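You operate a simulated robot arm through the tools that you are given. There is no shell and no other tool. Be economical: measure what you need, move in short steps, check, and stop when the job is done.

Carry out the task below with a simulated robot arm. There is one attempt and no reset: what you move stays moved.

Task
Wind bobbins 95 and 27 full at FAST on the bench winder.
Fine: both go into the green bobbin tray.

It is judged by the outcome, as a careful person would: the job done as asked, and still so three seconds after it is handed in. It fails if anything else is knocked over, pushed out of place, dropped, spilled or broken.

Robot
A 7-joint arm with a two-finger parallel gripper, fixed in place. Base frame: the origin is at the foot of the arm, x ahead of it, y to its left, z up; the work surface is at about z = 4. Readings come in mm, rad, newtons and seconds.
With the tool pointing down near the work surface it reaches from about 220 to 580 mm from the base axis. Its first joint turns from -1.152 to 1.152 rad. Payload 2.5 kg.
The TCP is the grasp point between the finger pads, 23 mm short of the fingertips. In the tool frame z runs along the fingers and y along their closing line. The gripper opens to 94 mm. The fingers are 38 mm wide and 10 mm thick; the gripper's body (54 by 96 mm) begins 39 mm behind the TCP.
Orientation is that of the tool frame in the base frame, as [roll, pitch, yaw] about the fixed x, y, z axes, in that order (R = Rz(yaw) Ry(pitch) Rx(roll)). With the fingers straight down and closing along the base's y, the tool's x points along the base's -x, its y along +y and its z along -z.

Tools
- The arm moves only by the tool step_arm. Its argument "steps" is a list of rows, each an object (a shift or turn left out is 0, a gripper value left out holds the last) with "offset": the shift along the base's x, y, z in cm, a list of three; "rotation": the turn, a rotation vector about the base's x, y, z in rad, a list of three; "claw": the closure, from 0 (fully open) to 1 (shut). In form: [{"offset": [tx, ty, tz], "rotation": [ax, ay, az], "claw": claw}, ...]. A call has 1 to 10 rows; each row is the pose to reach, as a shift and turn from the pose commanded when the call began. Each row takes 0.2 s and may step no farther than 50 mm and 0.15 rad from the row before; otherwise, or with a gripper value out of range, the whole call is refused. Where a pose cannot be reached the arm comes as near as it can. A force on the tool above 40 N (or 10 N above the force at the start of the call, whichever is more), or a blocked arm, ends the call early, and 0.2 s more pass. Each finger travels about 108 mm/s and halts on what it meets, pressing with about 24 N; the grip force reading is that of the motor and also rises with nothing between the fingers. The clock runs only during rows and for 0.2 s after the last one: add rows that repeat a pose to give the fingers time. It gives the time, the measured TCP pose, the force on the tool (base axes), the opening and the grip force at its end, in the units of the frame above (readings bear some noise), and new pictures: "pictures" is both (left out), scene, wrist or none.
- Cameras (640 x 400 px; columns grow to the right, rows downward): "scene" is fixed at [113.2, -402.3, 552.4]; the picture's right is [0.86, -0.51, 0.00], its down [-0.30, -0.50, -0.81] and it looks along [0.42, 0.70, -0.58] (base axes); focal length 250 px, centre (320, 200). "wrist" rides on the gripper at [86, 16, -75] in the tool frame; the picture's right is [-0.18, 0.98, 0.00], its down [-0.58, -0.11, -0.81] and it looks along [-0.79, -0.15, 0.59] (tool axes); focal length 243 px, centre (320, 200). There is no depth. A picture from a camera that has moved, and an enlarged one, comes with that camera's place and axes in the base frame and with its lens. The place of the scene camera against the robot may be out by one fixed shift of up to 12 mm in any direction.
- inspect(camera, box): a new picture of the part [left, top, right, bottom] of that camera's present view, enlarged. No time passes.
- close_job(): hands the job in; it is judged then, once.

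Work in short steps. Places have to be worked out from the pictures, the camera data and where the tool is seen: move nearer, look again, correct. Check each grasp and each placing, and mend what went wrong. You have 120 turns and 170 pictures in all, those below and enlarged ones among them. Open the gripper and draw the arm clear of the work before you hand the job in, unless the task says otherwise; then end with one line.

The tools are called after "Call:" by a JSON object that holds its "op" and its "data". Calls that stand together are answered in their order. step_arm: Moves the arm, as the interface text tells. Its arguments: {"type":"object","properties":{"steps":{"type":"array"},"pictures":{"type":"string","enum":["both","scene","wrist","none"]}},"required":["steps"]} The other tools are called the same way: inspect (camera, box) takes an enlarged picture of a part of a camera's view; close_job () hands the job in.

At the start:

```text
t: 0.0
position: [362.3, 6.3, 328.4]
tool_rot: [3.14, 0.001, 3.141]
wrist_force: [1.0, 0.1, 0.1]
gripper_width: 94.2
grasp_force: 0.0
```

scene: 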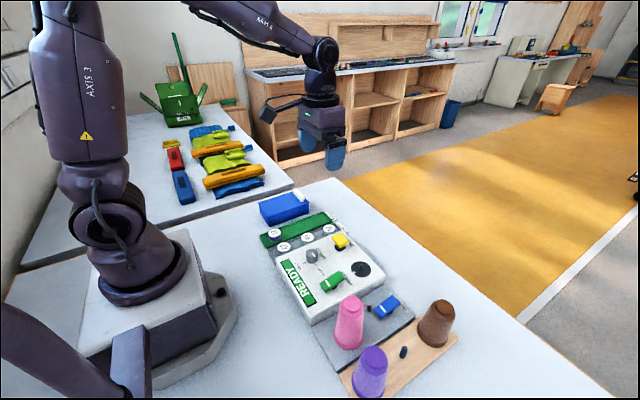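
wrist: 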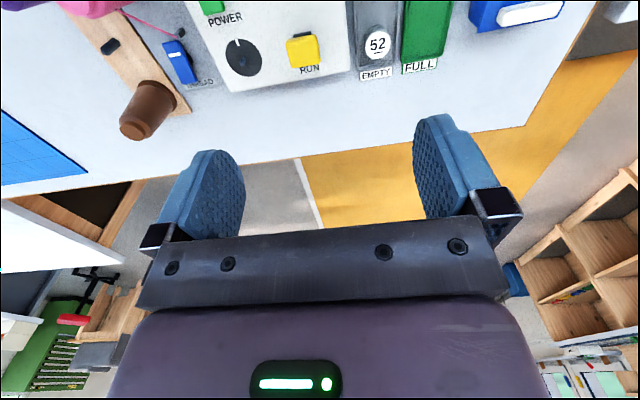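

I'll start by enlarging the winder area in both views to read the labels and see the parts.

Call:
{"op": "inspect", "data": {"camera": "scene", "box": [240, 180, 400, 280]}}

Call:
{"op": "inspect", "data": {"camera": "scene", "box": [270, 260, 470, 400]}}

Call:
{"op": "inspect", "data": {"camera": "wrist", "box": [60, 0, 580, 140]}}

```text
4.00 times, centred on (320, 230) of scene
camera zoom: at [113.2, -402.3, 552.4], right [0.86, -0.51, 0.0], down [-0.3, -0.5, -0.81], along [0.42, 0.7, -0.58], focal length 1000 px, centre (320, 80)
```

zoom: 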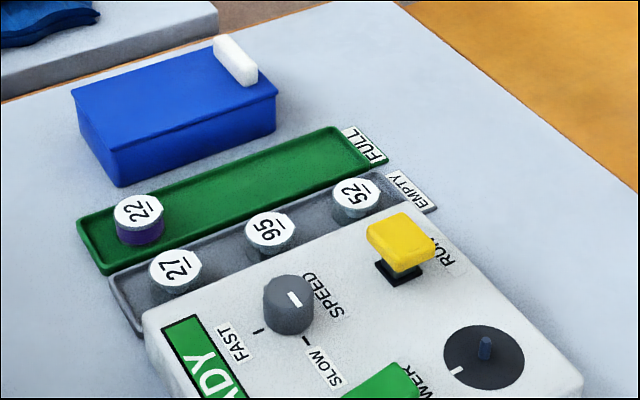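

```text
2.86 times, centred on (370, 330) of scene
camera zoom: at [113.2, -402.3, 552.4], right [0.86, -0.51, 0.0], down [-0.3, -0.5, -0.81], along [0.42, 0.7, -0.58], focal length 714 px, centre (177, -171)
```

zoom: 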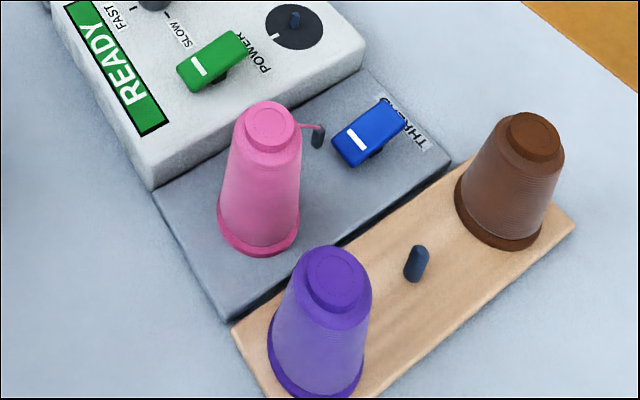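

```text
1.23 times, centred on (320, 70) of wrist
camera zoom: at [274.6, 22.4, 403.5], right [0.18, 0.98, 0.0], down [0.58, -0.11, 0.81], along [0.79, -0.15, -0.59], focal length 299 px, centre (320, 360)
```

zoom: 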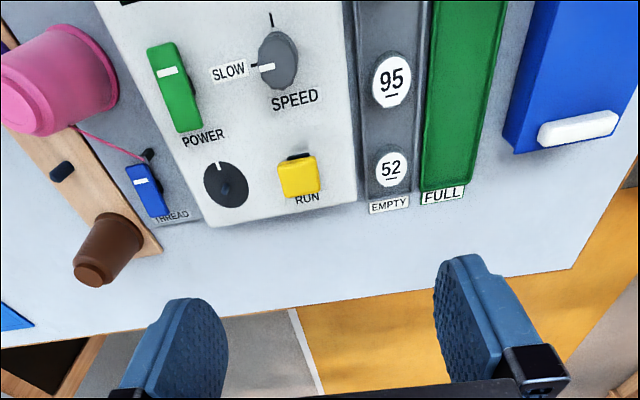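

Rough places: empties 27, 95, 52 near y≈91 at x≈287, 365, 443; full tray near y≈155; spindle disc near (405,-105). I'll pull the arm back to get a full wrist view of the bench.

Call:
{"op": "step_arm", "data": {"steps": [{"offset": [-4, 0, 0]}, {"offset": [-8, 0, 2]}, {"offset": [-11, 0, 4]}, {"offset": [-11, 0, 4]}], "pictures": "wrist"}}

```text
t: 1.0
position: [252.2, 6.5, 368.9]
tool_rot: [3.141, 0.002, 3.141]
wrist_force: [0.4, 0.1, -0.1]
gripper_width: 94.1
grasp_force: 0.1
camera wrist: at [165.6, 23.3, 443.4], right [0.18, 0.98, 0.0], down [0.58, -0.11, 0.81], along [0.79, -0.15, -0.59], focal length 243 px, centre (320, 200)
```

wrist: 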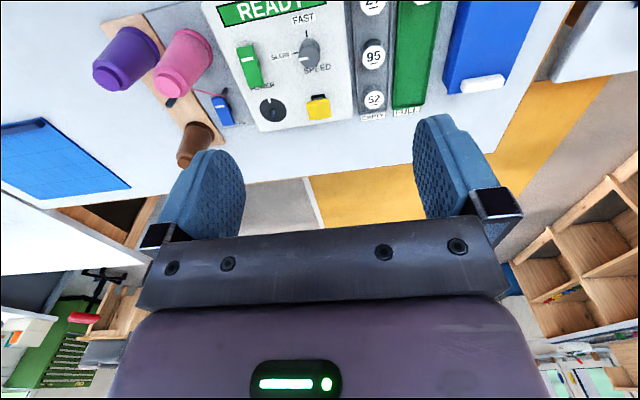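

Call:
{"op": "inspect", "data": {"camera": "wrist", "box": [190, 0, 390, 125]}}

Call:
{"op": "inspect", "data": {"camera": "wrist", "box": [330, 0, 530, 125]}}

Call:
{"op": "inspect", "data": {"camera": "wrist", "box": [80, 10, 280, 180]}}

```text
3.20 times, centred on (290, 62) of wrist
camera zoom: at [165.6, 23.3, 443.4], right [0.18, 0.98, 0.0], down [0.58, -0.11, 0.81], along [0.79, -0.15, -0.59], focal length 776 px, centre (416, 640)
```

zoom: 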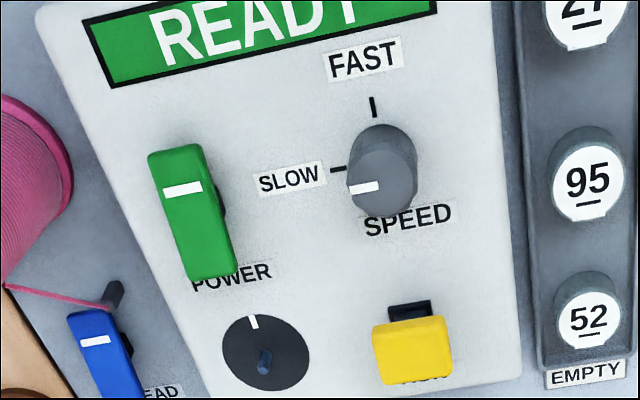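

```text
3.20 times, centred on (430, 62) of wrist
camera zoom: at [165.6, 23.3, 443.4], right [0.18, 0.98, 0.0], down [0.58, -0.11, 0.81], along [0.79, -0.15, -0.59], focal length 776 px, centre (-32, 640)
```

zoom: 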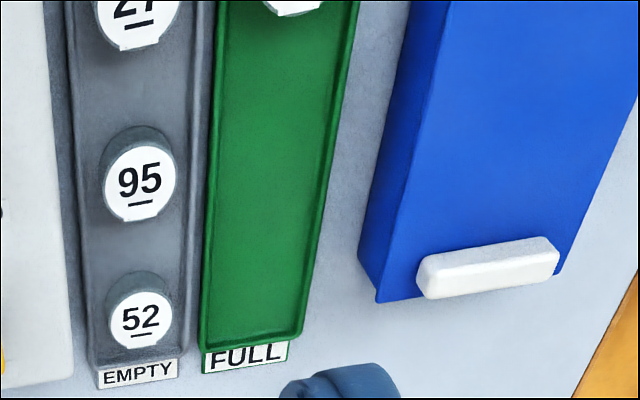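

```text
2.35 times, centred on (180, 95) of wrist
camera zoom: at [165.6, 23.3, 443.4], right [0.18, 0.98, 0.0], down [0.58, -0.11, 0.81], along [0.79, -0.15, -0.59], focal length 571 px, centre (649, 447)
```

zoom: 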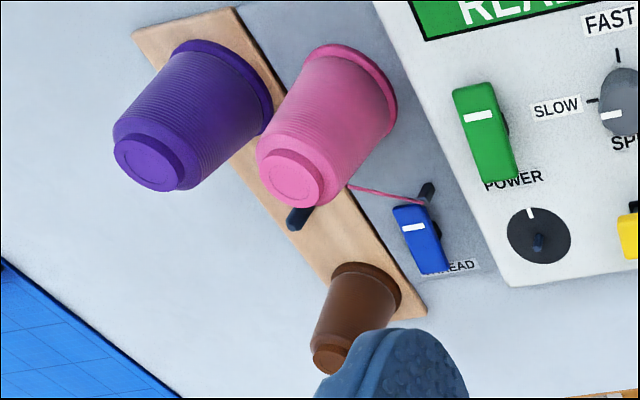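

The display reads READY, speed knob points at SLOW, its top near (317,-20.5,75). FAST lies a quarter turn clockwise (from above). I pre-turn yaw by +0.75 and descend to above the knob.

Call:
{"op": "step_arm", "data": {"steps": [{"offset": [2, -1, -4], "rotation": [0, 0, 0.15]}, {"offset": [4, -2, -8], "rotation": [0, 0, 0.3]}, {"offset": [6.5, -2.7, -12], "rotation": [0, 0, 0.45]}, {"offset": [6.5, -2.7, -16.5], "rotation": [0, 0, 0.6]}, {"offset": [6.5, -2.7, -20], "rotation": [0, 0, 0.75]}, {"offset": [6.5, -2.7, -23], "rotation": [0, 0, 0.75]}, {"offset": [6.5, -2.7, -23], "rotation": [0, 0, 0.75]}]}}

```text
t: 2.6
position: [317.7, -23.3, 140.7]
tool_rot: [-3.141, 0.0, -2.39]
wrist_force: [-0.6, 0.0, -0.8]
gripper_width: 93.8
grasp_force: 0.1
camera wrist: at [243.1, -70.2, 213.9], right [-0.54, 0.84, 0.0], down [0.5, 0.32, 0.81], along [0.68, 0.43, -0.59], focal length 243 px, centre (320, 200)
```

scene: 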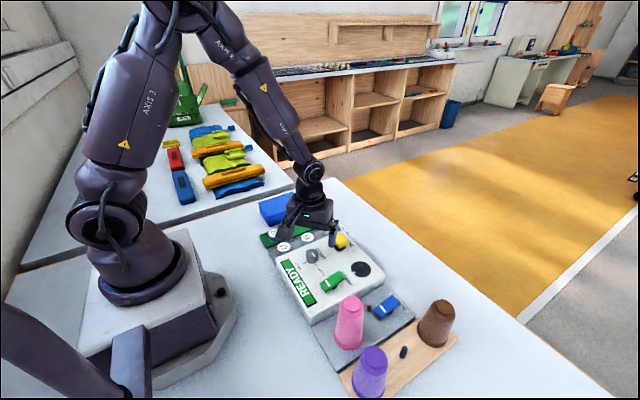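
wrist: 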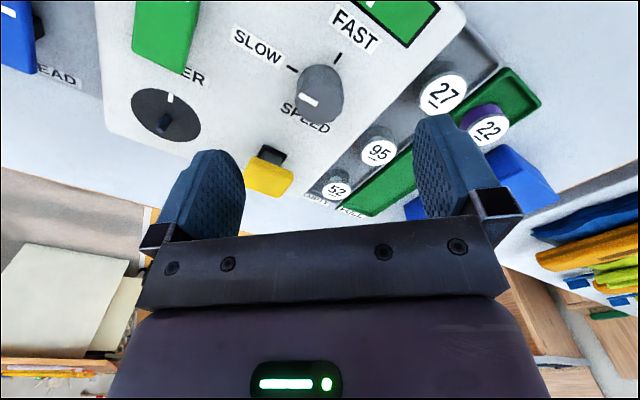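

The knob is ahead of the grasp point in view; I enlarge to locate it exactly.

Call:
{"op": "inspect", "data": {"camera": "wrist", "box": [220, 20, 380, 120]}}

Call:
{"op": "inspect", "data": {"camera": "wrist", "box": [100, 0, 340, 200]}}

```text
4.00 times, centred on (300, 70) of wrist
camera zoom: at [243.1, -70.2, 213.9], right [-0.54, 0.84, 0.0], down [0.5, 0.32, 0.81], along [0.68, 0.43, -0.59], focal length 970 px, centre (400, 720)
```

zoom: 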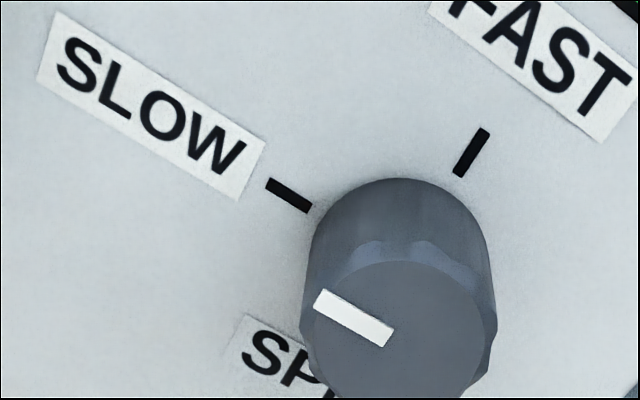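

```text
2.00 times, centred on (220, 100) of wrist
camera zoom: at [243.1, -70.2, 213.9], right [-0.54, 0.84, 0.0], down [0.5, 0.32, 0.81], along [0.68, 0.43, -0.59], focal length 485 px, centre (520, 400)
```

zoom: 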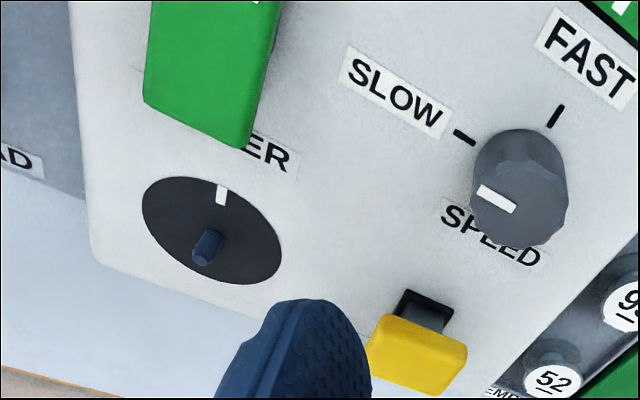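

Knob centre ≈(317.5,-23.5), panel z≈52, top ≈75 – right under the TCP. Descend to z≈79 and close.

Call:
{"op": "step_arm", "data": {"steps": [{"offset": [0, 0, -4]}, {"offset": [0, 0, -6.1]}, {"offset": [0, 0, -6.1], "claw": 0.4}, {"offset": [0, 0, -6.1], "claw": 1}, {"offset": [0, 0, -6.1], "claw": 1}, {"offset": [0, 0, -6.1], "claw": 1}], "pictures": "wrist"}}

```text
t: 4.0
position: [317.1, -22.1, 78.3]
tool_rot: [-3.139, 0.0, -2.392]
wrist_force: [10.5, -9.0, -22.1]
gripper_width: 30.5
grasp_force: 44.9
camera wrist: at [242.9, -71.0, 152.4], right [-0.53, 0.85, 0.0], down [0.5, 0.32, 0.81], along [0.68, 0.43, -0.59], focal length 243 px, centre (320, 200)
```

wrist: 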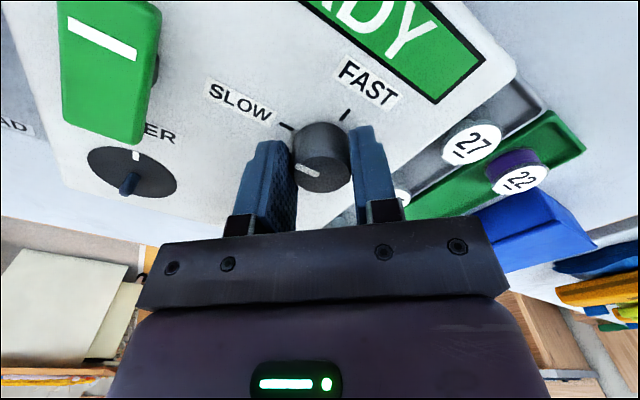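

The knob is gripped (30.5 mm). Now twist clockwise about a quarter turn, in steps.

Call:
{"op": "step_arm", "data": {"steps": [{"rotation": [0, 0, -0.15]}, {"rotation": [0, 0, -0.3]}, {"rotation": [0, 0, -0.45]}, {"rotation": [0, 0, -0.6]}, {"rotation": [0, 0, -0.75]}, {"rotation": [0, 0, -0.9]}, {"rotation": [0, 0, -1.05]}, {"rotation": [0, 0, -1.2]}, {"rotation": [0, 0, -1.35]}, {"rotation": [0, 0, -1.5]}], "pictures": "both"}}

```text
t: 6.2
position: [317.3, -18.3, 76.9]
tool_rot: [3.138, 0.0, 2.392]
wrist_force: [9.2, 15.9, 4.6]
gripper_width: 30.7
grasp_force: 44.8
camera wrist: at [264.9, 52.2, 152.8], right [0.8, 0.6, 0.0], down [0.35, -0.48, 0.81], along [0.48, -0.65, -0.59], focal length 243 px, centre (320, 200)
```

scene: 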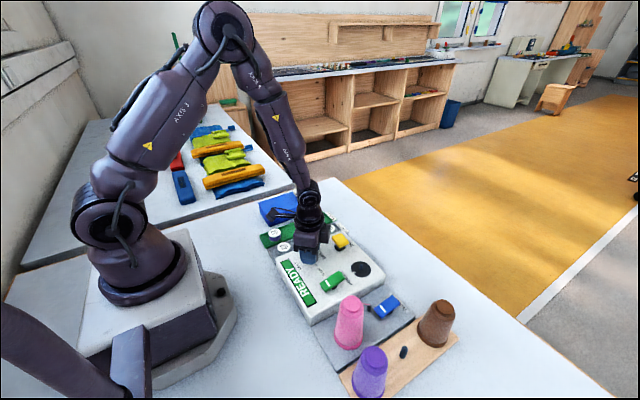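
wrist: 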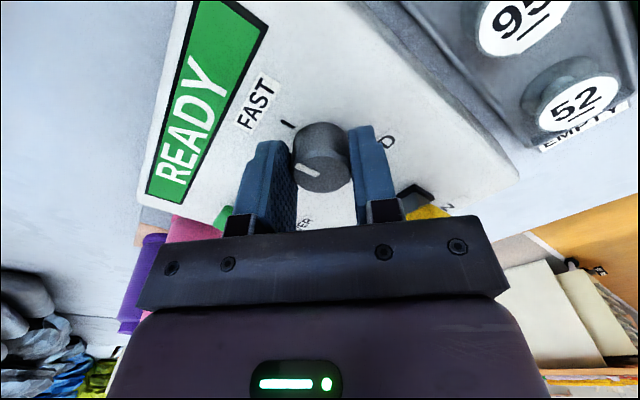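

The knob turned with the grip; I release, rise and check the pointer.

Call:
{"op": "step_arm", "data": {"steps": [{"claw": 0.3}, {"claw": 0}, {"offset": [0, 0, 4], "claw": 0}, {"offset": [0, 0, 8], "claw": 0}, {"offset": [-2, 0, 10]}], "pictures": "wrist"}}

Call:
{"op": "inspect", "data": {"camera": "wrist", "box": [200, 0, 440, 150]}}

```text
t: 7.4
position: [297.6, -22.0, 178.2]
tool_rot: [3.14, -0.001, 2.39]
wrist_force: [-1.0, 0.5, 0.3]
gripper_width: 93.9
grasp_force: 0.1
camera wrist: at [245.2, 49.6, 252.3], right [0.8, 0.59, 0.0], down [0.35, -0.48, 0.81], along [0.48, -0.65, -0.59], focal length 243 px, centre (320, 200)
```

wrist: 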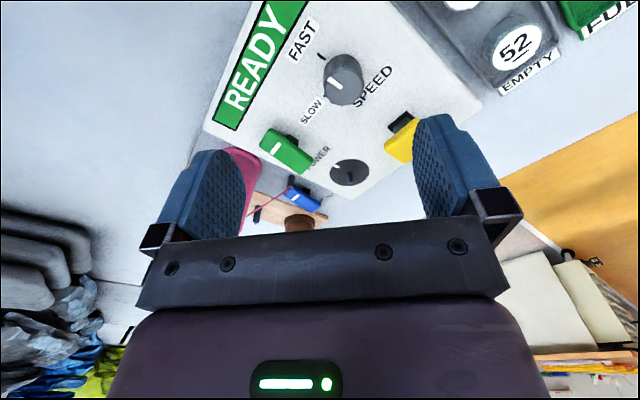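

```text
2.67 times, centred on (320, 75) of wrist
camera zoom: at [245.2, 49.6, 252.3], right [0.8, 0.59, 0.0], down [0.35, -0.48, 0.81], along [0.48, -0.65, -0.59], focal length 647 px, centre (320, 533)
```

zoom: 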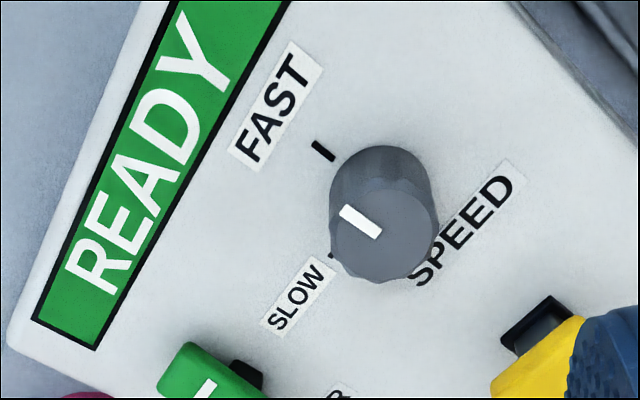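

Pointer is on FAST. Next, move over bobbin 95 with the fingers closing along x (yaw π/2), staying at a safe height to measure it.

Call:
{"op": "step_arm", "data": {"steps": [{"offset": [1.5, 2, 0], "rotation": [0, 0, -0.14]}, {"offset": [3, 4, 0], "rotation": [0, 0, -0.28]}, {"offset": [4.5, 6.5, 0], "rotation": [0, 0, -0.42]}, {"offset": [6, 9, 0], "rotation": [0, 0, -0.56]}, {"offset": [6.7, 11.3, 0], "rotation": [0, 0, -0.7]}, {"offset": [6.7, 11.3, -3], "rotation": [0, 0, -0.82]}, {"offset": [6.7, 11.3, -4], "rotation": [0, 0, -0.82]}], "pictures": "both"}}

Call:
{"op": "inspect", "data": {"camera": "wrist", "box": [160, 0, 480, 200]}}

```text
t: 9.0
position: [363.8, 93.3, 137.4]
tool_rot: [-3.142, 0.0, 1.571]
wrist_force: [-0.3, -0.1, 0.2]
gripper_width: 93.9
grasp_force: 0.1
camera wrist: at [379.8, 179.7, 212.3], right [0.98, -0.18, 0.0], down [-0.11, -0.58, 0.81], along [-0.15, -0.79, -0.59], focal length 243 px, centre (320, 200)
```

scene: 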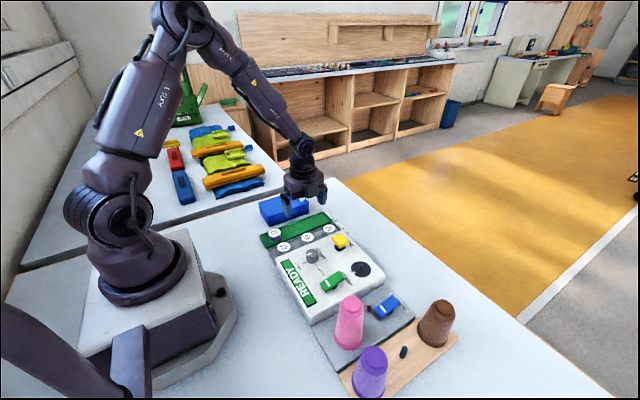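
wrist: 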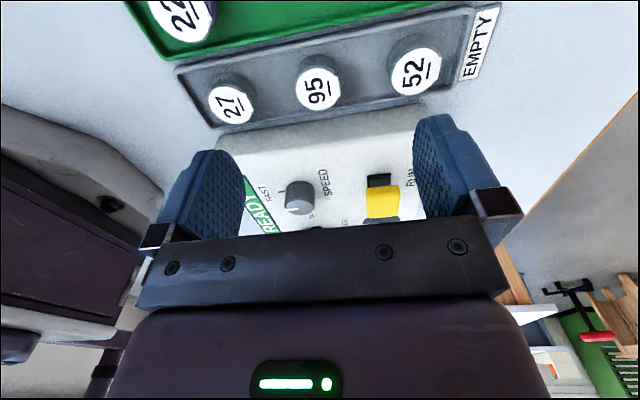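

```text
2.00 times, centred on (320, 100) of wrist
camera zoom: at [379.8, 179.7, 212.3], right [0.98, -0.18, 0.0], down [-0.11, -0.58, 0.81], along [-0.15, -0.79, -0.59], focal length 485 px, centre (320, 400)
```

zoom: 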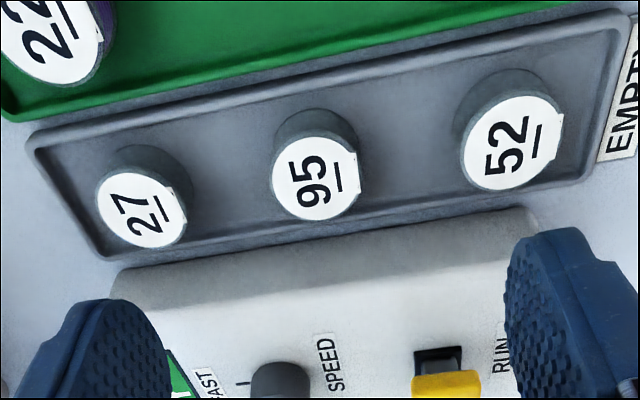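

Bobbins appear at y≈76, x≈282/358.5/435, tops z≈22. I enlarge to see the bobbin key marks, the disc's mark and the RUN button.

Call:
{"op": "inspect", "data": {"camera": "wrist", "box": [280, 40, 360, 120]}}

Call:
{"op": "inspect", "data": {"camera": "scene", "box": [310, 220, 410, 320]}}

```text
5.00 times, centred on (320, 80) of wrist
camera zoom: at [379.8, 179.7, 212.3], right [0.98, -0.18, 0.0], down [-0.11, -0.58, 0.81], along [-0.15, -0.79, -0.59], focal length 1213 px, centre (320, 800)
```

zoom: 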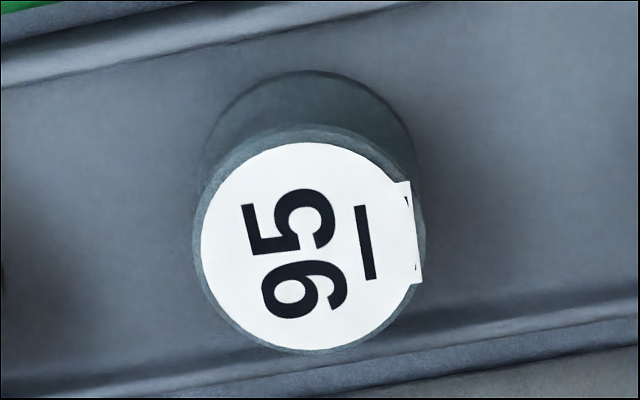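

```text
4.00 times, centred on (360, 270) of scene
camera zoom: at [113.2, -402.3, 552.4], right [0.86, -0.51, 0.0], down [-0.3, -0.5, -0.81], along [0.42, 0.7, -0.58], focal length 1000 px, centre (160, -80)
```

zoom: 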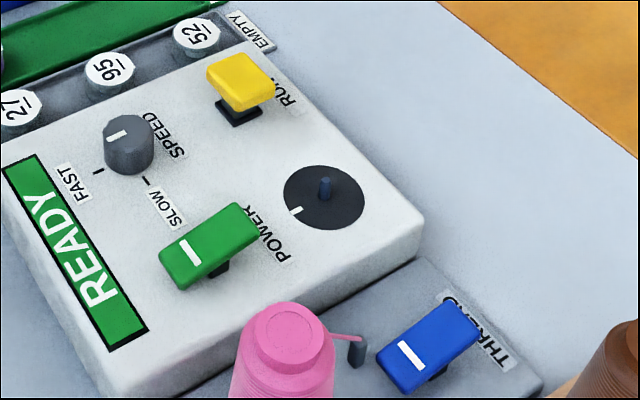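

Bobbin tops carry a white edge mark at +x and the disc a white mark at −x, so I'll turn the bobbin 180° on the way to match them. Now shift over 95, narrow the fingers, and go halfway down.

Call:
{"op": "step_arm", "data": {"steps": [{"offset": [-0.5, -1.7, 0], "claw": 0.32}, {"offset": [-0.5, -1.7, -4], "claw": 0.32}, {"offset": [-0.5, -1.7, -7], "claw": 0.32}, {"offset": [-0.5, -1.7, -7], "claw": 0.32}], "pictures": "wrist"}}

Call:
{"op": "inspect", "data": {"camera": "wrist", "box": [180, 20, 460, 220]}}

```text
t: 10.0
position: [359.8, 74.4, 68.5]
tool_rot: [3.141, 0.0, 1.572]
wrist_force: [0.4, 0.3, 0.1]
gripper_width: 63.8
grasp_force: 0.1
camera wrist: at [374.6, 161.7, 142.6], right [0.98, -0.18, 0.0], down [-0.11, -0.58, 0.81], along [-0.15, -0.79, -0.59], focal length 243 px, centre (320, 200)
```

wrist: 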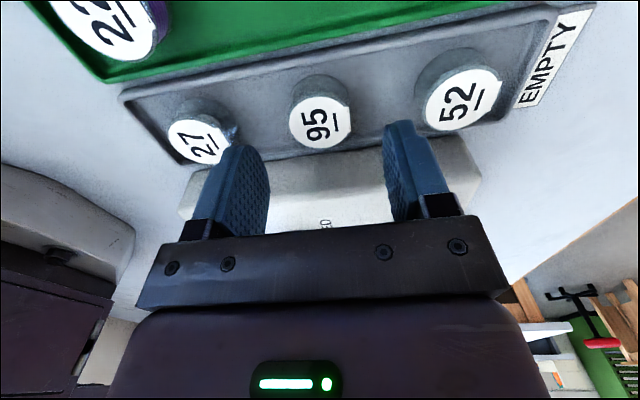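

```text
2.00 times, centred on (320, 120) of wrist
camera zoom: at [374.6, 161.7, 142.6], right [0.98, -0.18, 0.0], down [-0.11, -0.58, 0.81], along [-0.15, -0.79, -0.59], focal length 485 px, centre (320, 360)
```

zoom: 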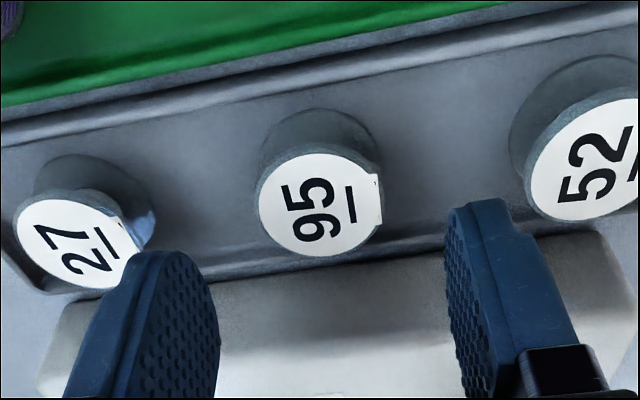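

Bobbin 95 measured at about (357,76.5). Correct by a couple of mm, descend to TCP z≈32 and close.

Call:
{"op": "step_arm", "data": {"steps": [{"offset": [-0.15, 0.2, -2]}, {"offset": [-0.15, 0.2, -3.6]}, {"offset": [-0.15, 0.2, -3.6], "claw": 0.6}, {"offset": [-0.15, 0.2, -3.6], "claw": 1}, {"offset": [-0.15, 0.2, -3.6], "claw": 1}], "pictures": "wrist"}}

```text
t: 11.2
position: [356.4, 77.8, 32.6]
tool_rot: [3.141, 0.001, 1.572]
wrist_force: [-0.2, 0.2, 0.6]
gripper_width: 36.4
grasp_force: 24.6
camera wrist: at [372.3, 163.6, 107.1], right [0.98, -0.18, 0.0], down [-0.11, -0.58, 0.81], along [-0.15, -0.79, -0.59], focal length 243 px, centre (320, 200)
```

wrist: 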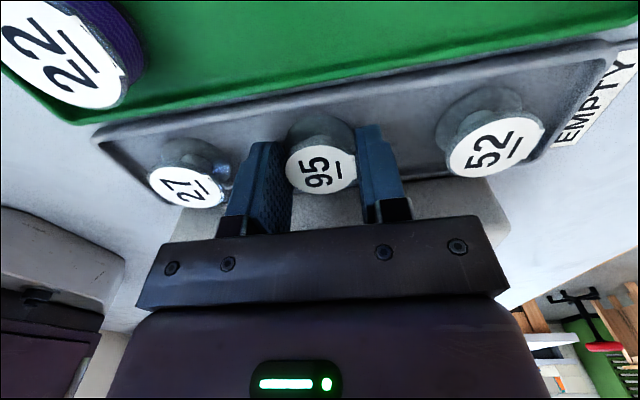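

Grip is good (36.4 mm). Lift and start turning toward yaw −π/2 on the way to the spindle.

Call:
{"op": "step_arm", "data": {"steps": [{"offset": [0, 0, 4]}, {"offset": [0, 0, 8]}, {"offset": [0, -1, 11], "rotation": [0, 0, 0.15]}, {"offset": [0, -2, 12], "rotation": [0, 0, 0.3]}, {"offset": [0, -3, 12], "rotation": [0, 0, 0.45]}, {"offset": [0, -4, 12], "rotation": [0, 0, 0.6]}, {"offset": [0, -5, 12], "rotation": [0, 0, 0.75]}, {"offset": [0, -6, 12], "rotation": [0, 0, 0.9]}, {"offset": [0, -7, 12], "rotation": [0, 0, 1.05]}, {"offset": [0, -8, 12], "rotation": [0, 0, 1.2]}], "pictures": "none"}}

Call:
{"op": "step_arm", "data": {"steps": [{"offset": [0, -1, 0], "rotation": [0, 0, 0.15]}, {"offset": [0, -2, 0], "rotation": [0, 0, 0.3]}, {"offset": [0, -3, 0], "rotation": [0, 0, 0.45]}, {"offset": [0, -4, 0], "rotation": [0, 0, 0.6]}, {"offset": [0, -5, 0], "rotation": [0, 0, 0.75]}, {"offset": [0, -6, 0], "rotation": [0, 0, 0.9]}, {"offset": [0, -7, 0], "rotation": [0, 0, 1.05]}, {"offset": [0, -8, 0], "rotation": [0, 0, 1.2]}, {"offset": [0, -8, 0], "rotation": [0, 0, 1.35]}, {"offset": [0, -8, 0], "rotation": [0, 0, 1.5]}], "pictures": "both"}}

```text
t: 13.4
position: [355.9, -1.5, 153.5]
tool_rot: [-3.141, 0.0, 2.774]
wrist_force: [0.6, -1.4, -0.8]
gripper_width: 36.5
grasp_force: 23.8
```

```text
t: 15.6
position: [358.6, -82.9, 152.5]
tool_rot: [-3.141, -0.001, -2.007]
wrist_force: [-0.8, 0.4, 0.8]
gripper_width: 36.4
grasp_force: 24.4
camera wrist: at [305.8, -154.6, 227.3], right [-0.81, 0.58, 0.0], down [0.34, 0.48, 0.81], along [0.47, 0.66, -0.59], focal length 243 px, centre (320, 200)
```

scene: 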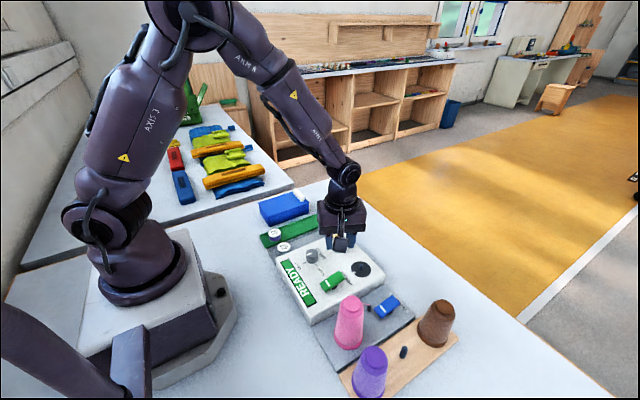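
wrist: 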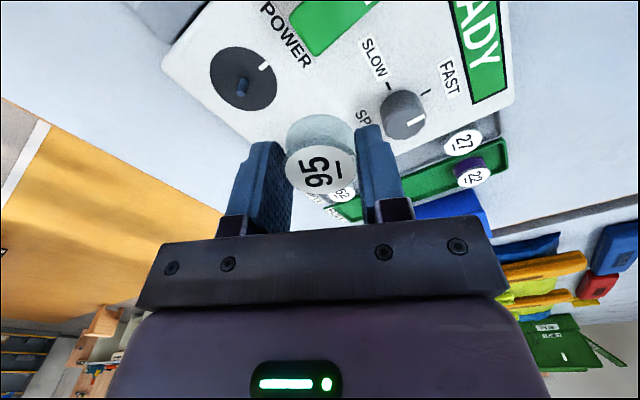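

Bobbin held, mark now turning to −x. Enlarge the spindle to pin down its centre.

Call:
{"op": "inspect", "data": {"camera": "wrist", "box": [190, 30, 310, 130]}}

```text
4.00 times, centred on (250, 80) of wrist
camera zoom: at [305.8, -154.6, 227.3], right [-0.81, 0.58, 0.0], down [0.34, 0.48, 0.81], along [0.47, 0.66, -0.59], focal length 970 px, centre (600, 680)
```

zoom: 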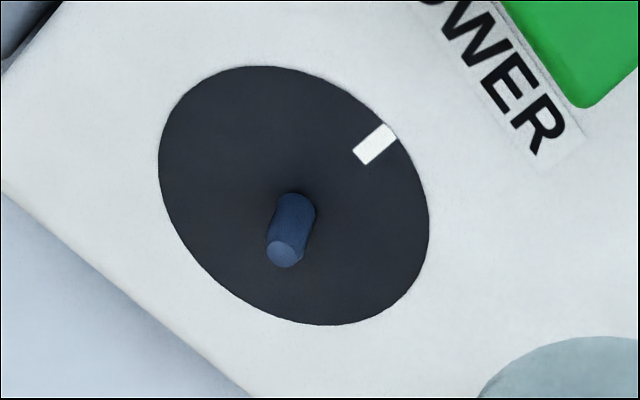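

Disc centre ≈(403.5,−111). Finish turning to yaw −π/2 and move above it at z≈120 for a near view.

Call:
{"op": "step_arm", "data": {"steps": [{"offset": [1.5, -1, 0], "rotation": [0, 0, 0.15]}, {"offset": [3, -2, 0], "rotation": [0, 0, 0.3]}, {"offset": [4.5, -2.8, -1], "rotation": [0, 0, 0.436]}, {"offset": [4.5, -2.8, -3], "rotation": [0, 0, 0.436]}, {"offset": [4.5, -2.8, -3], "rotation": [0, 0, 0.436]}], "pictures": "wrist"}}

Call:
{"op": "inspect", "data": {"camera": "wrist", "box": [220, 40, 420, 200]}}

```text
t: 16.8
position: [402.3, -109.7, 122.2]
tool_rot: [-3.141, 0.001, -1.575]
wrist_force: [-0.6, -0.6, -0.4]
gripper_width: 36.7
grasp_force: 24.5
camera wrist: at [385.3, -197.1, 196.9], right [-0.98, 0.19, 0.0], down [0.11, 0.58, 0.81], along [0.15, 0.79, -0.59], focal length 243 px, centre (320, 200)
```

wrist: 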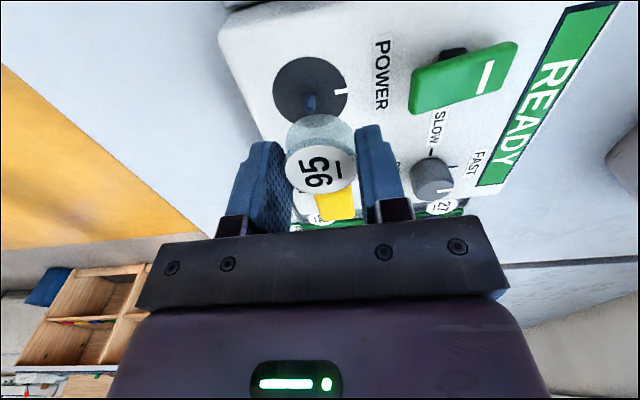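

```text
2.50 times, centred on (320, 120) of wrist
camera zoom: at [385.3, -197.1, 196.9], right [-0.98, 0.19, 0.0], down [0.11, 0.58, 0.81], along [0.15, 0.79, -0.59], focal length 606 px, centre (320, 400)
```

zoom: 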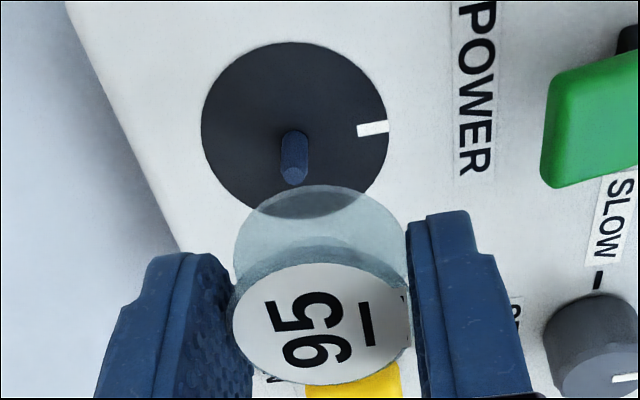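

Triangulating all views puts the panel at z≈42 and the spindle axis at about (408.7,−111), pin tip z≈60. Shift over it and come down to z≈97 for another look.

Call:
{"op": "step_arm", "data": {"steps": [{"offset": [0.6, -0.18, 0]}, {"offset": [0.6, -0.18, -2.5]}, {"offset": [0.6, -0.18, -2.5]}], "pictures": "wrist"}}

Call:
{"op": "inspect", "data": {"camera": "wrist", "box": [240, 60, 400, 200]}}

Call:
{"op": "inspect", "data": {"camera": "scene", "box": [310, 210, 410, 310]}}

```text
t: 17.6
position: [408.3, -112.4, 98.6]
tool_rot: [-3.142, -0.002, -1.574]
wrist_force: [0.0, 0.0, -0.3]
gripper_width: 36.4
grasp_force: 24.0
camera wrist: at [391.0, -198.7, 172.1], right [-0.98, 0.19, 0.0], down [0.11, 0.58, 0.81], along [0.15, 0.79, -0.59], focal length 243 px, centre (320, 200)
```

wrist: 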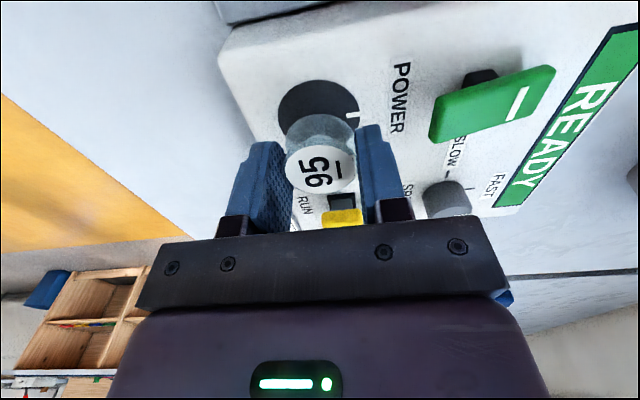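

```text
2.86 times, centred on (320, 130) of wrist
camera zoom: at [391.0, -198.7, 172.1], right [-0.98, 0.19, 0.0], down [0.11, 0.58, 0.81], along [0.15, 0.79, -0.59], focal length 693 px, centre (320, 400)
```

zoom: 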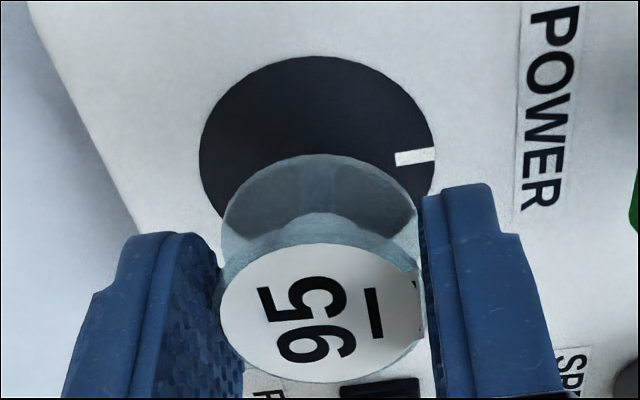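

```text
4.00 times, centred on (360, 260) of scene
camera zoom: at [113.2, -402.3, 552.4], right [0.86, -0.51, 0.0], down [-0.3, -0.5, -0.81], along [0.42, 0.7, -0.58], focal length 1000 px, centre (160, -40)
```

zoom: 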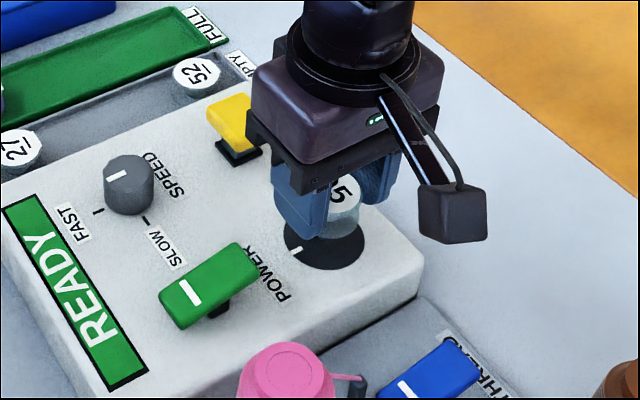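

Bobbin is nearly over the pin; finer estimate of the axis is (409.3,−109.5). Shift +1,+2.2 mm and descend gently, watching the force.

Call:
{"op": "step_arm", "data": {"steps": [{"offset": [0.1, 0.22, 0]}, {"offset": [0.1, 0.22, -0.5]}, {"offset": [0.1, 0.22, -1.0]}, {"offset": [0.1, 0.22, -1.0]}], "pictures": "wrist"}}

Call:
{"op": "inspect", "data": {"camera": "wrist", "box": [240, 60, 400, 200]}}

Call:
{"op": "inspect", "data": {"camera": "scene", "box": [360, 240, 420, 290]}}

```text
t: 18.6
position: [408.1, -110.9, 86.5]
tool_rot: [3.141, 0.0, -1.574]
wrist_force: [0.3, -0.9, -0.1]
gripper_width: 36.5
grasp_force: 23.7
camera wrist: at [391.6, -196.8, 160.9], right [-0.98, 0.19, 0.0], down [0.11, 0.58, 0.81], along [0.15, 0.79, -0.59], focal length 243 px, centre (320, 200)
```

wrist: 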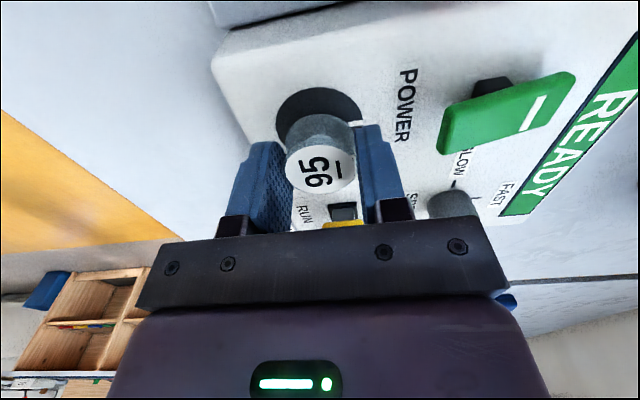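

```text
2.86 times, centred on (320, 130) of wrist
camera zoom: at [391.6, -196.8, 160.9], right [-0.98, 0.19, 0.0], down [0.11, 0.58, 0.81], along [0.15, 0.79, -0.59], focal length 693 px, centre (320, 400)
```

zoom: 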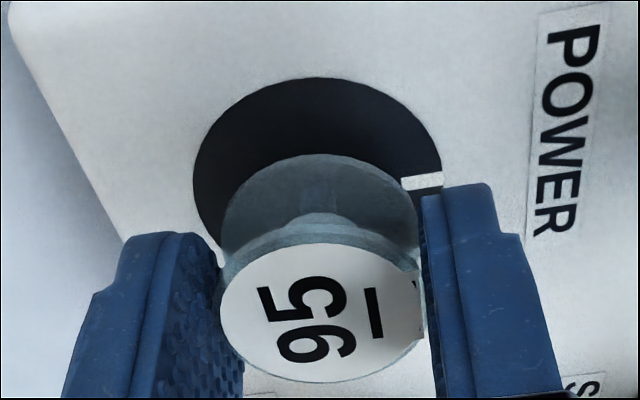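

```text
8.00 times, centred on (390, 265) of scene
camera zoom: at [113.2, -402.3, 552.4], right [0.86, -0.51, 0.0], down [-0.3, -0.5, -0.81], along [0.42, 0.7, -0.58], focal length 2000 px, centre (-240, -320)
```

zoom: 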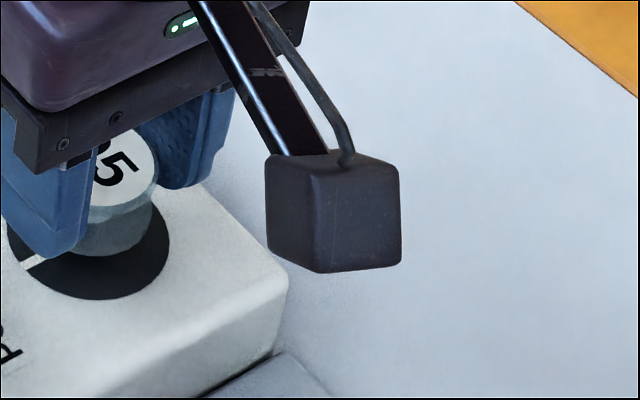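

No contact yet. Relative to the bobbin the axis is ~1 mm further in +y. Nudge and lower slowly toward seating (expected TCP z≈72–73).

Call:
{"op": "step_arm", "data": {"steps": [{"offset": [0.03, 0.1, 0]}, {"offset": [0.03, 0.1, -0.3]}, {"offset": [0.03, 0.1, -0.6]}, {"offset": [0.03, 0.1, -0.9]}, {"offset": [0.03, 0.1, -0.9]}], "pictures": "wrist"}}

```text
t: 19.8
position: [408.5, -108.8, 78.2]
tool_rot: [-3.14, 0.0, -1.576]
wrist_force: [1.9, -3.0, -0.2]
gripper_width: 36.4
grasp_force: 24.0
camera wrist: at [392.0, -195.5, 152.2], right [-0.98, 0.19, 0.0], down [0.11, 0.58, 0.81], along [0.15, 0.79, -0.59], focal length 243 px, centre (320, 200)
```

wrist: 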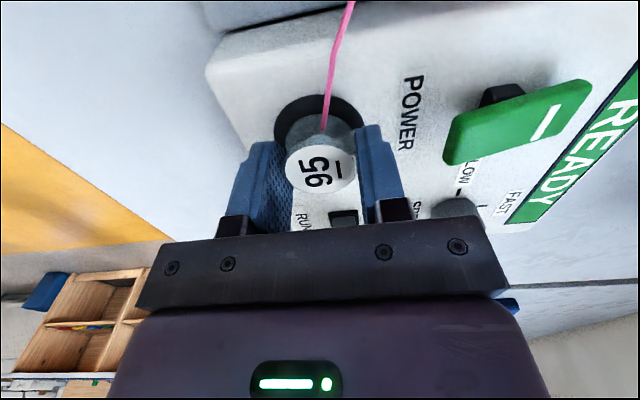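

The bobbin is on the pin – the pink thread has linked to it. Only small lateral force; lower the rest gently.

Call:
{"op": "step_arm", "data": {"steps": [{"offset": [0, 0, -0.2]}, {"offset": [0, 0, -0.4]}, {"offset": [0, 0, -0.55]}, {"offset": [0, 0, -0.55]}], "pictures": "both"}}

```text
t: 20.8
position: [410.1, -109.6, 73.9]
tool_rot: [-3.141, 0.0, -1.573]
wrist_force: [-7.2, -2.1, 12.5]
gripper_width: 36.3
grasp_force: 23.7
camera wrist: at [392.6, -195.5, 147.3], right [-0.98, 0.19, 0.0], down [0.11, 0.58, 0.81], along [0.15, 0.79, -0.59], focal length 243 px, centre (320, 200)
```

scene: 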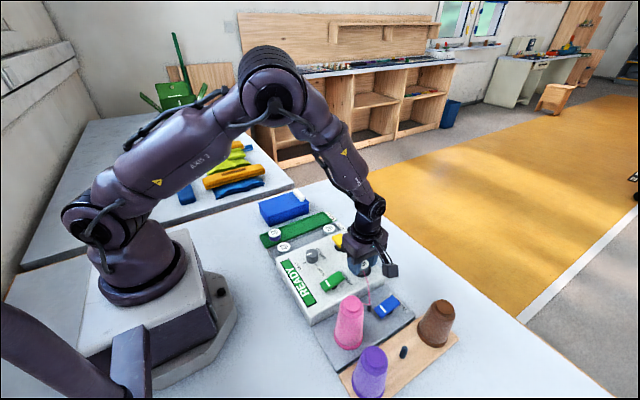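
wrist: 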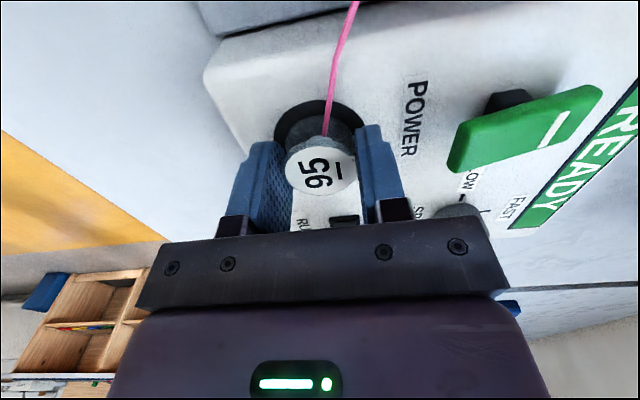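

12.5 N of upward contact: seated at TCP z≈74. Release (to ~64 mm only) and lift straight up.

Call:
{"op": "step_arm", "data": {"steps": [{"claw": 0.7}, {"claw": 0.32}, {"offset": [0, 0, 0], "claw": 0.32}, {"offset": [0, 0, 3]}, {"offset": [0, 0, 7]}, {"offset": [0, 0, 10]}, {"offset": [0, 0, 10]}], "pictures": "both"}}

Call:
{"op": "inspect", "data": {"camera": "wrist", "box": [220, 0, 480, 180]}}

Call:
{"op": "inspect", "data": {"camera": "scene", "box": [270, 220, 430, 340]}}

```text
t: 22.4
position: [409.6, -108.1, 173.6]
tool_rot: [-3.142, -0.001, -1.573]
wrist_force: [-0.5, -0.1, 0.6]
gripper_width: 64.0
grasp_force: 0.1
camera wrist: at [392.6, -195.1, 246.9], right [-0.98, 0.19, 0.0], down [0.11, 0.58, 0.81], along [0.15, 0.79, -0.59], focal length 243 px, centre (320, 200)
```

scene: 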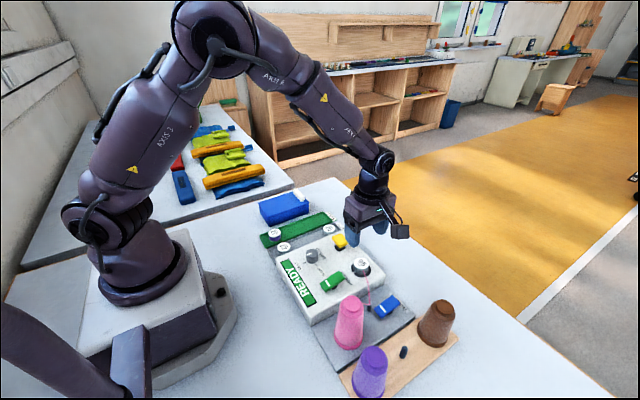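
wrist: 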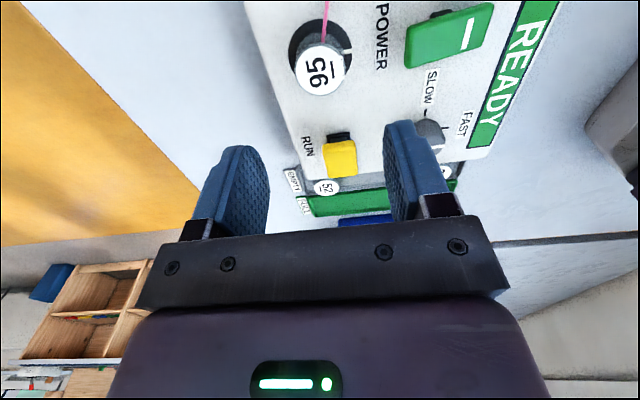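

```text
2.22 times, centred on (350, 90) of wrist
camera zoom: at [392.6, -195.1, 246.9], right [-0.98, 0.19, 0.0], down [0.11, 0.58, 0.81], along [0.15, 0.79, -0.59], focal length 539 px, centre (253, 444)
```

zoom: 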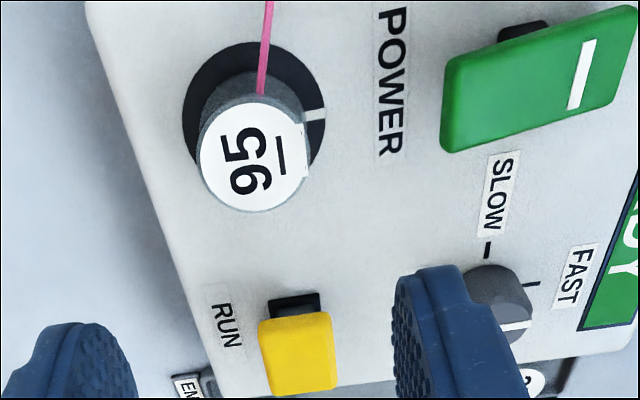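

```text
3.33 times, centred on (350, 280) of scene
camera zoom: at [113.2, -402.3, 552.4], right [0.86, -0.51, 0.0], down [-0.3, -0.5, -0.81], along [0.42, 0.7, -0.58], focal length 834 px, centre (220, -67)
```

zoom: 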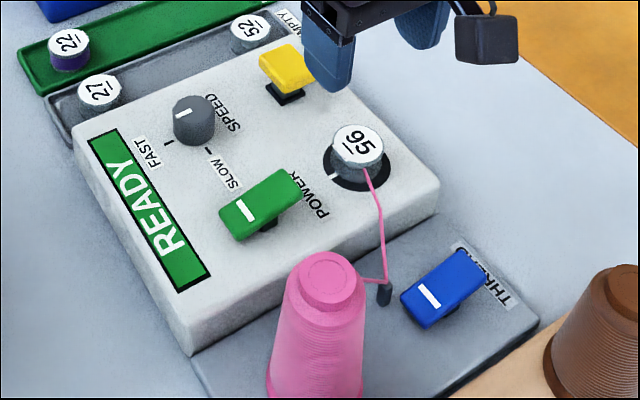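

Bobbin 95 is seated with its mark aligned to the disc's. RUN cap's top is at (405,−24,70). Close the fingers and move above it (TCP z≈103).

Call:
{"op": "step_arm", "data": {"steps": [{"offset": [-0.2, 3, 0], "claw": 1}, {"offset": [-0.4, 6, 0], "claw": 1}, {"offset": [-0.46, 8.4, -3], "claw": 1}, {"offset": [-0.46, 8.4, -7], "claw": 1}, {"offset": [-0.46, 8.4, -7], "claw": 1}], "pictures": "both"}}

```text
t: 23.6
position: [403.4, -23.0, 101.5]
tool_rot: [-3.141, 0.001, -1.577]
wrist_force: [0.2, 0.3, 0.5]
gripper_width: 0.0
grasp_force: 23.7
camera wrist: at [386.6, -109.8, 176.6], right [-0.98, 0.19, 0.0], down [0.11, 0.58, 0.81], along [0.15, 0.79, -0.59], focal length 243 px, centre (320, 200)
```

scene: 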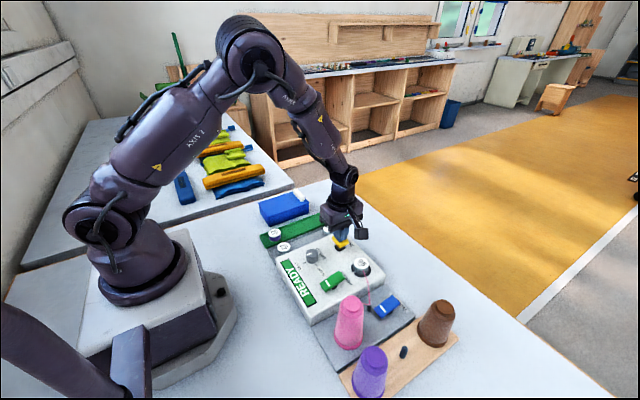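
wrist: 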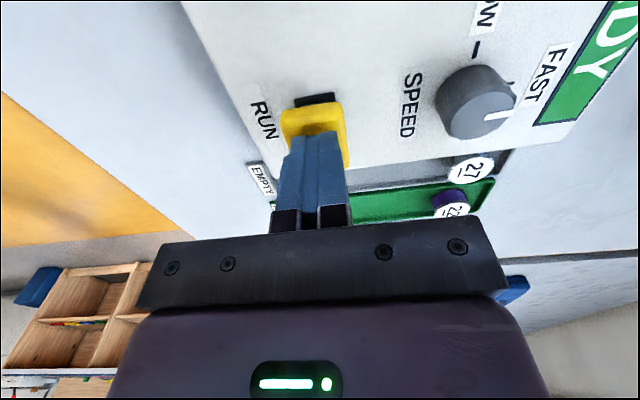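

Fingertips are over the yellow cap. Press down in 2 mm steps.

Call:
{"op": "step_arm", "data": {"steps": [{"offset": [0, 0, -0.3]}, {"offset": [0, 0, -0.6]}, {"offset": [0, 0, -0.8]}, {"offset": [0, 0, -1.0]}, {"offset": [0, 0, -1.2]}], "pictures": "both"}}

```text
t: 24.8
position: [404.0, -23.7, 90.1]
tool_rot: [3.141, 0.001, -1.575]
wrist_force: [-0.6, -0.2, 1.6]
gripper_width: 0.3
grasp_force: 23.6
camera wrist: at [387.7, -110.6, 164.5], right [-0.98, 0.19, 0.0], down [0.11, 0.58, 0.81], along [0.15, 0.79, -0.59], focal length 243 px, centre (320, 200)
```

scene: 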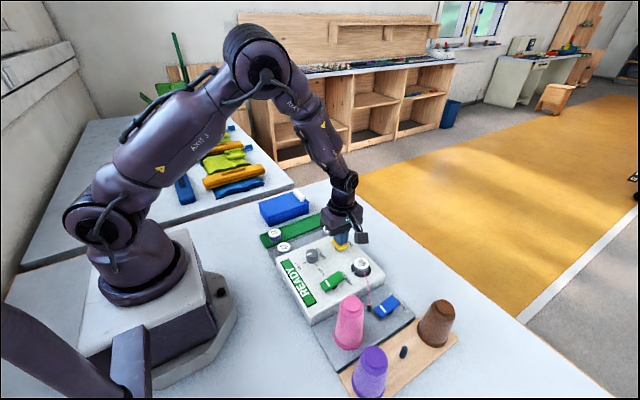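
wrist: 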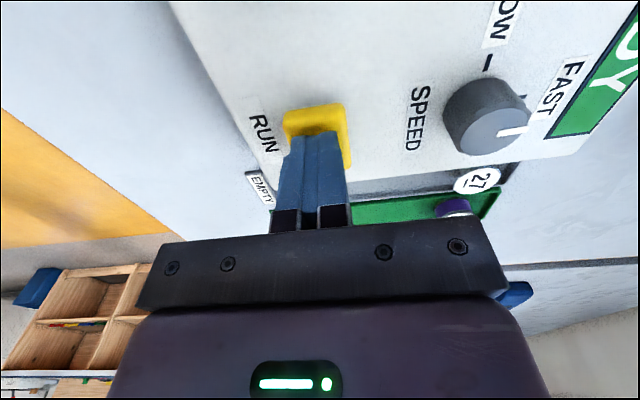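

The cap is going down with little force. Check the display and the bobbin for running.

Call:
{"op": "inspect", "data": {"camera": "scene", "box": [270, 220, 430, 340]}}

```text
3.33 times, centred on (350, 280) of scene
camera zoom: at [113.2, -402.3, 552.4], right [0.86, -0.51, 0.0], down [-0.3, -0.5, -0.81], along [0.42, 0.7, -0.58], focal length 834 px, centre (220, -67)
```

zoom: 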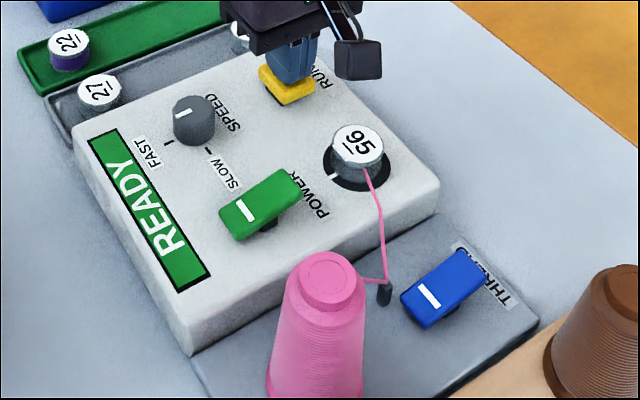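

Partly pressed and still READY; press a few mm further.

Call:
{"op": "step_arm", "data": {"steps": [{"offset": [0, 0, -0.2]}, {"offset": [0, 0, -0.4]}, {"offset": [0, 0, -0.6]}], "pictures": "none"}}

Call:
{"op": "inspect", "data": {"camera": "scene", "box": [270, 220, 430, 340]}}

```text
t: 25.6
position: [404.3, -24.6, 86.6]
tool_rot: [-3.14, -0.001, -1.573]
wrist_force: [-11.2, 1.2, 24.8]
gripper_width: 0.1
grasp_force: 24.1
```

```text
3.33 times, centred on (350, 280) of scene
camera zoom: at [113.1, -402.3, 552.4], right [0.86, -0.51, 0.0], down [-0.3, -0.5, -0.81], along [0.42, 0.7, -0.58], focal length 834 px, centre (220, -67)
```

zoom: 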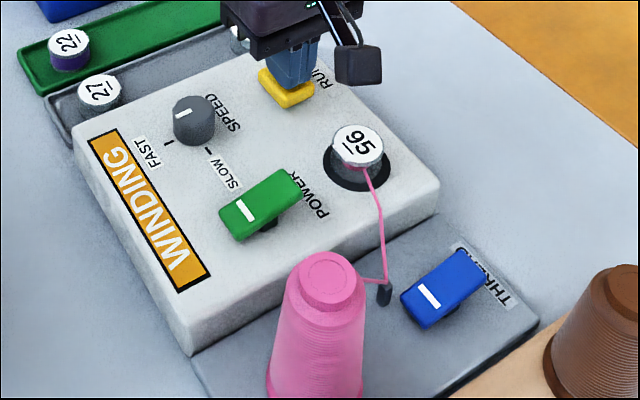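

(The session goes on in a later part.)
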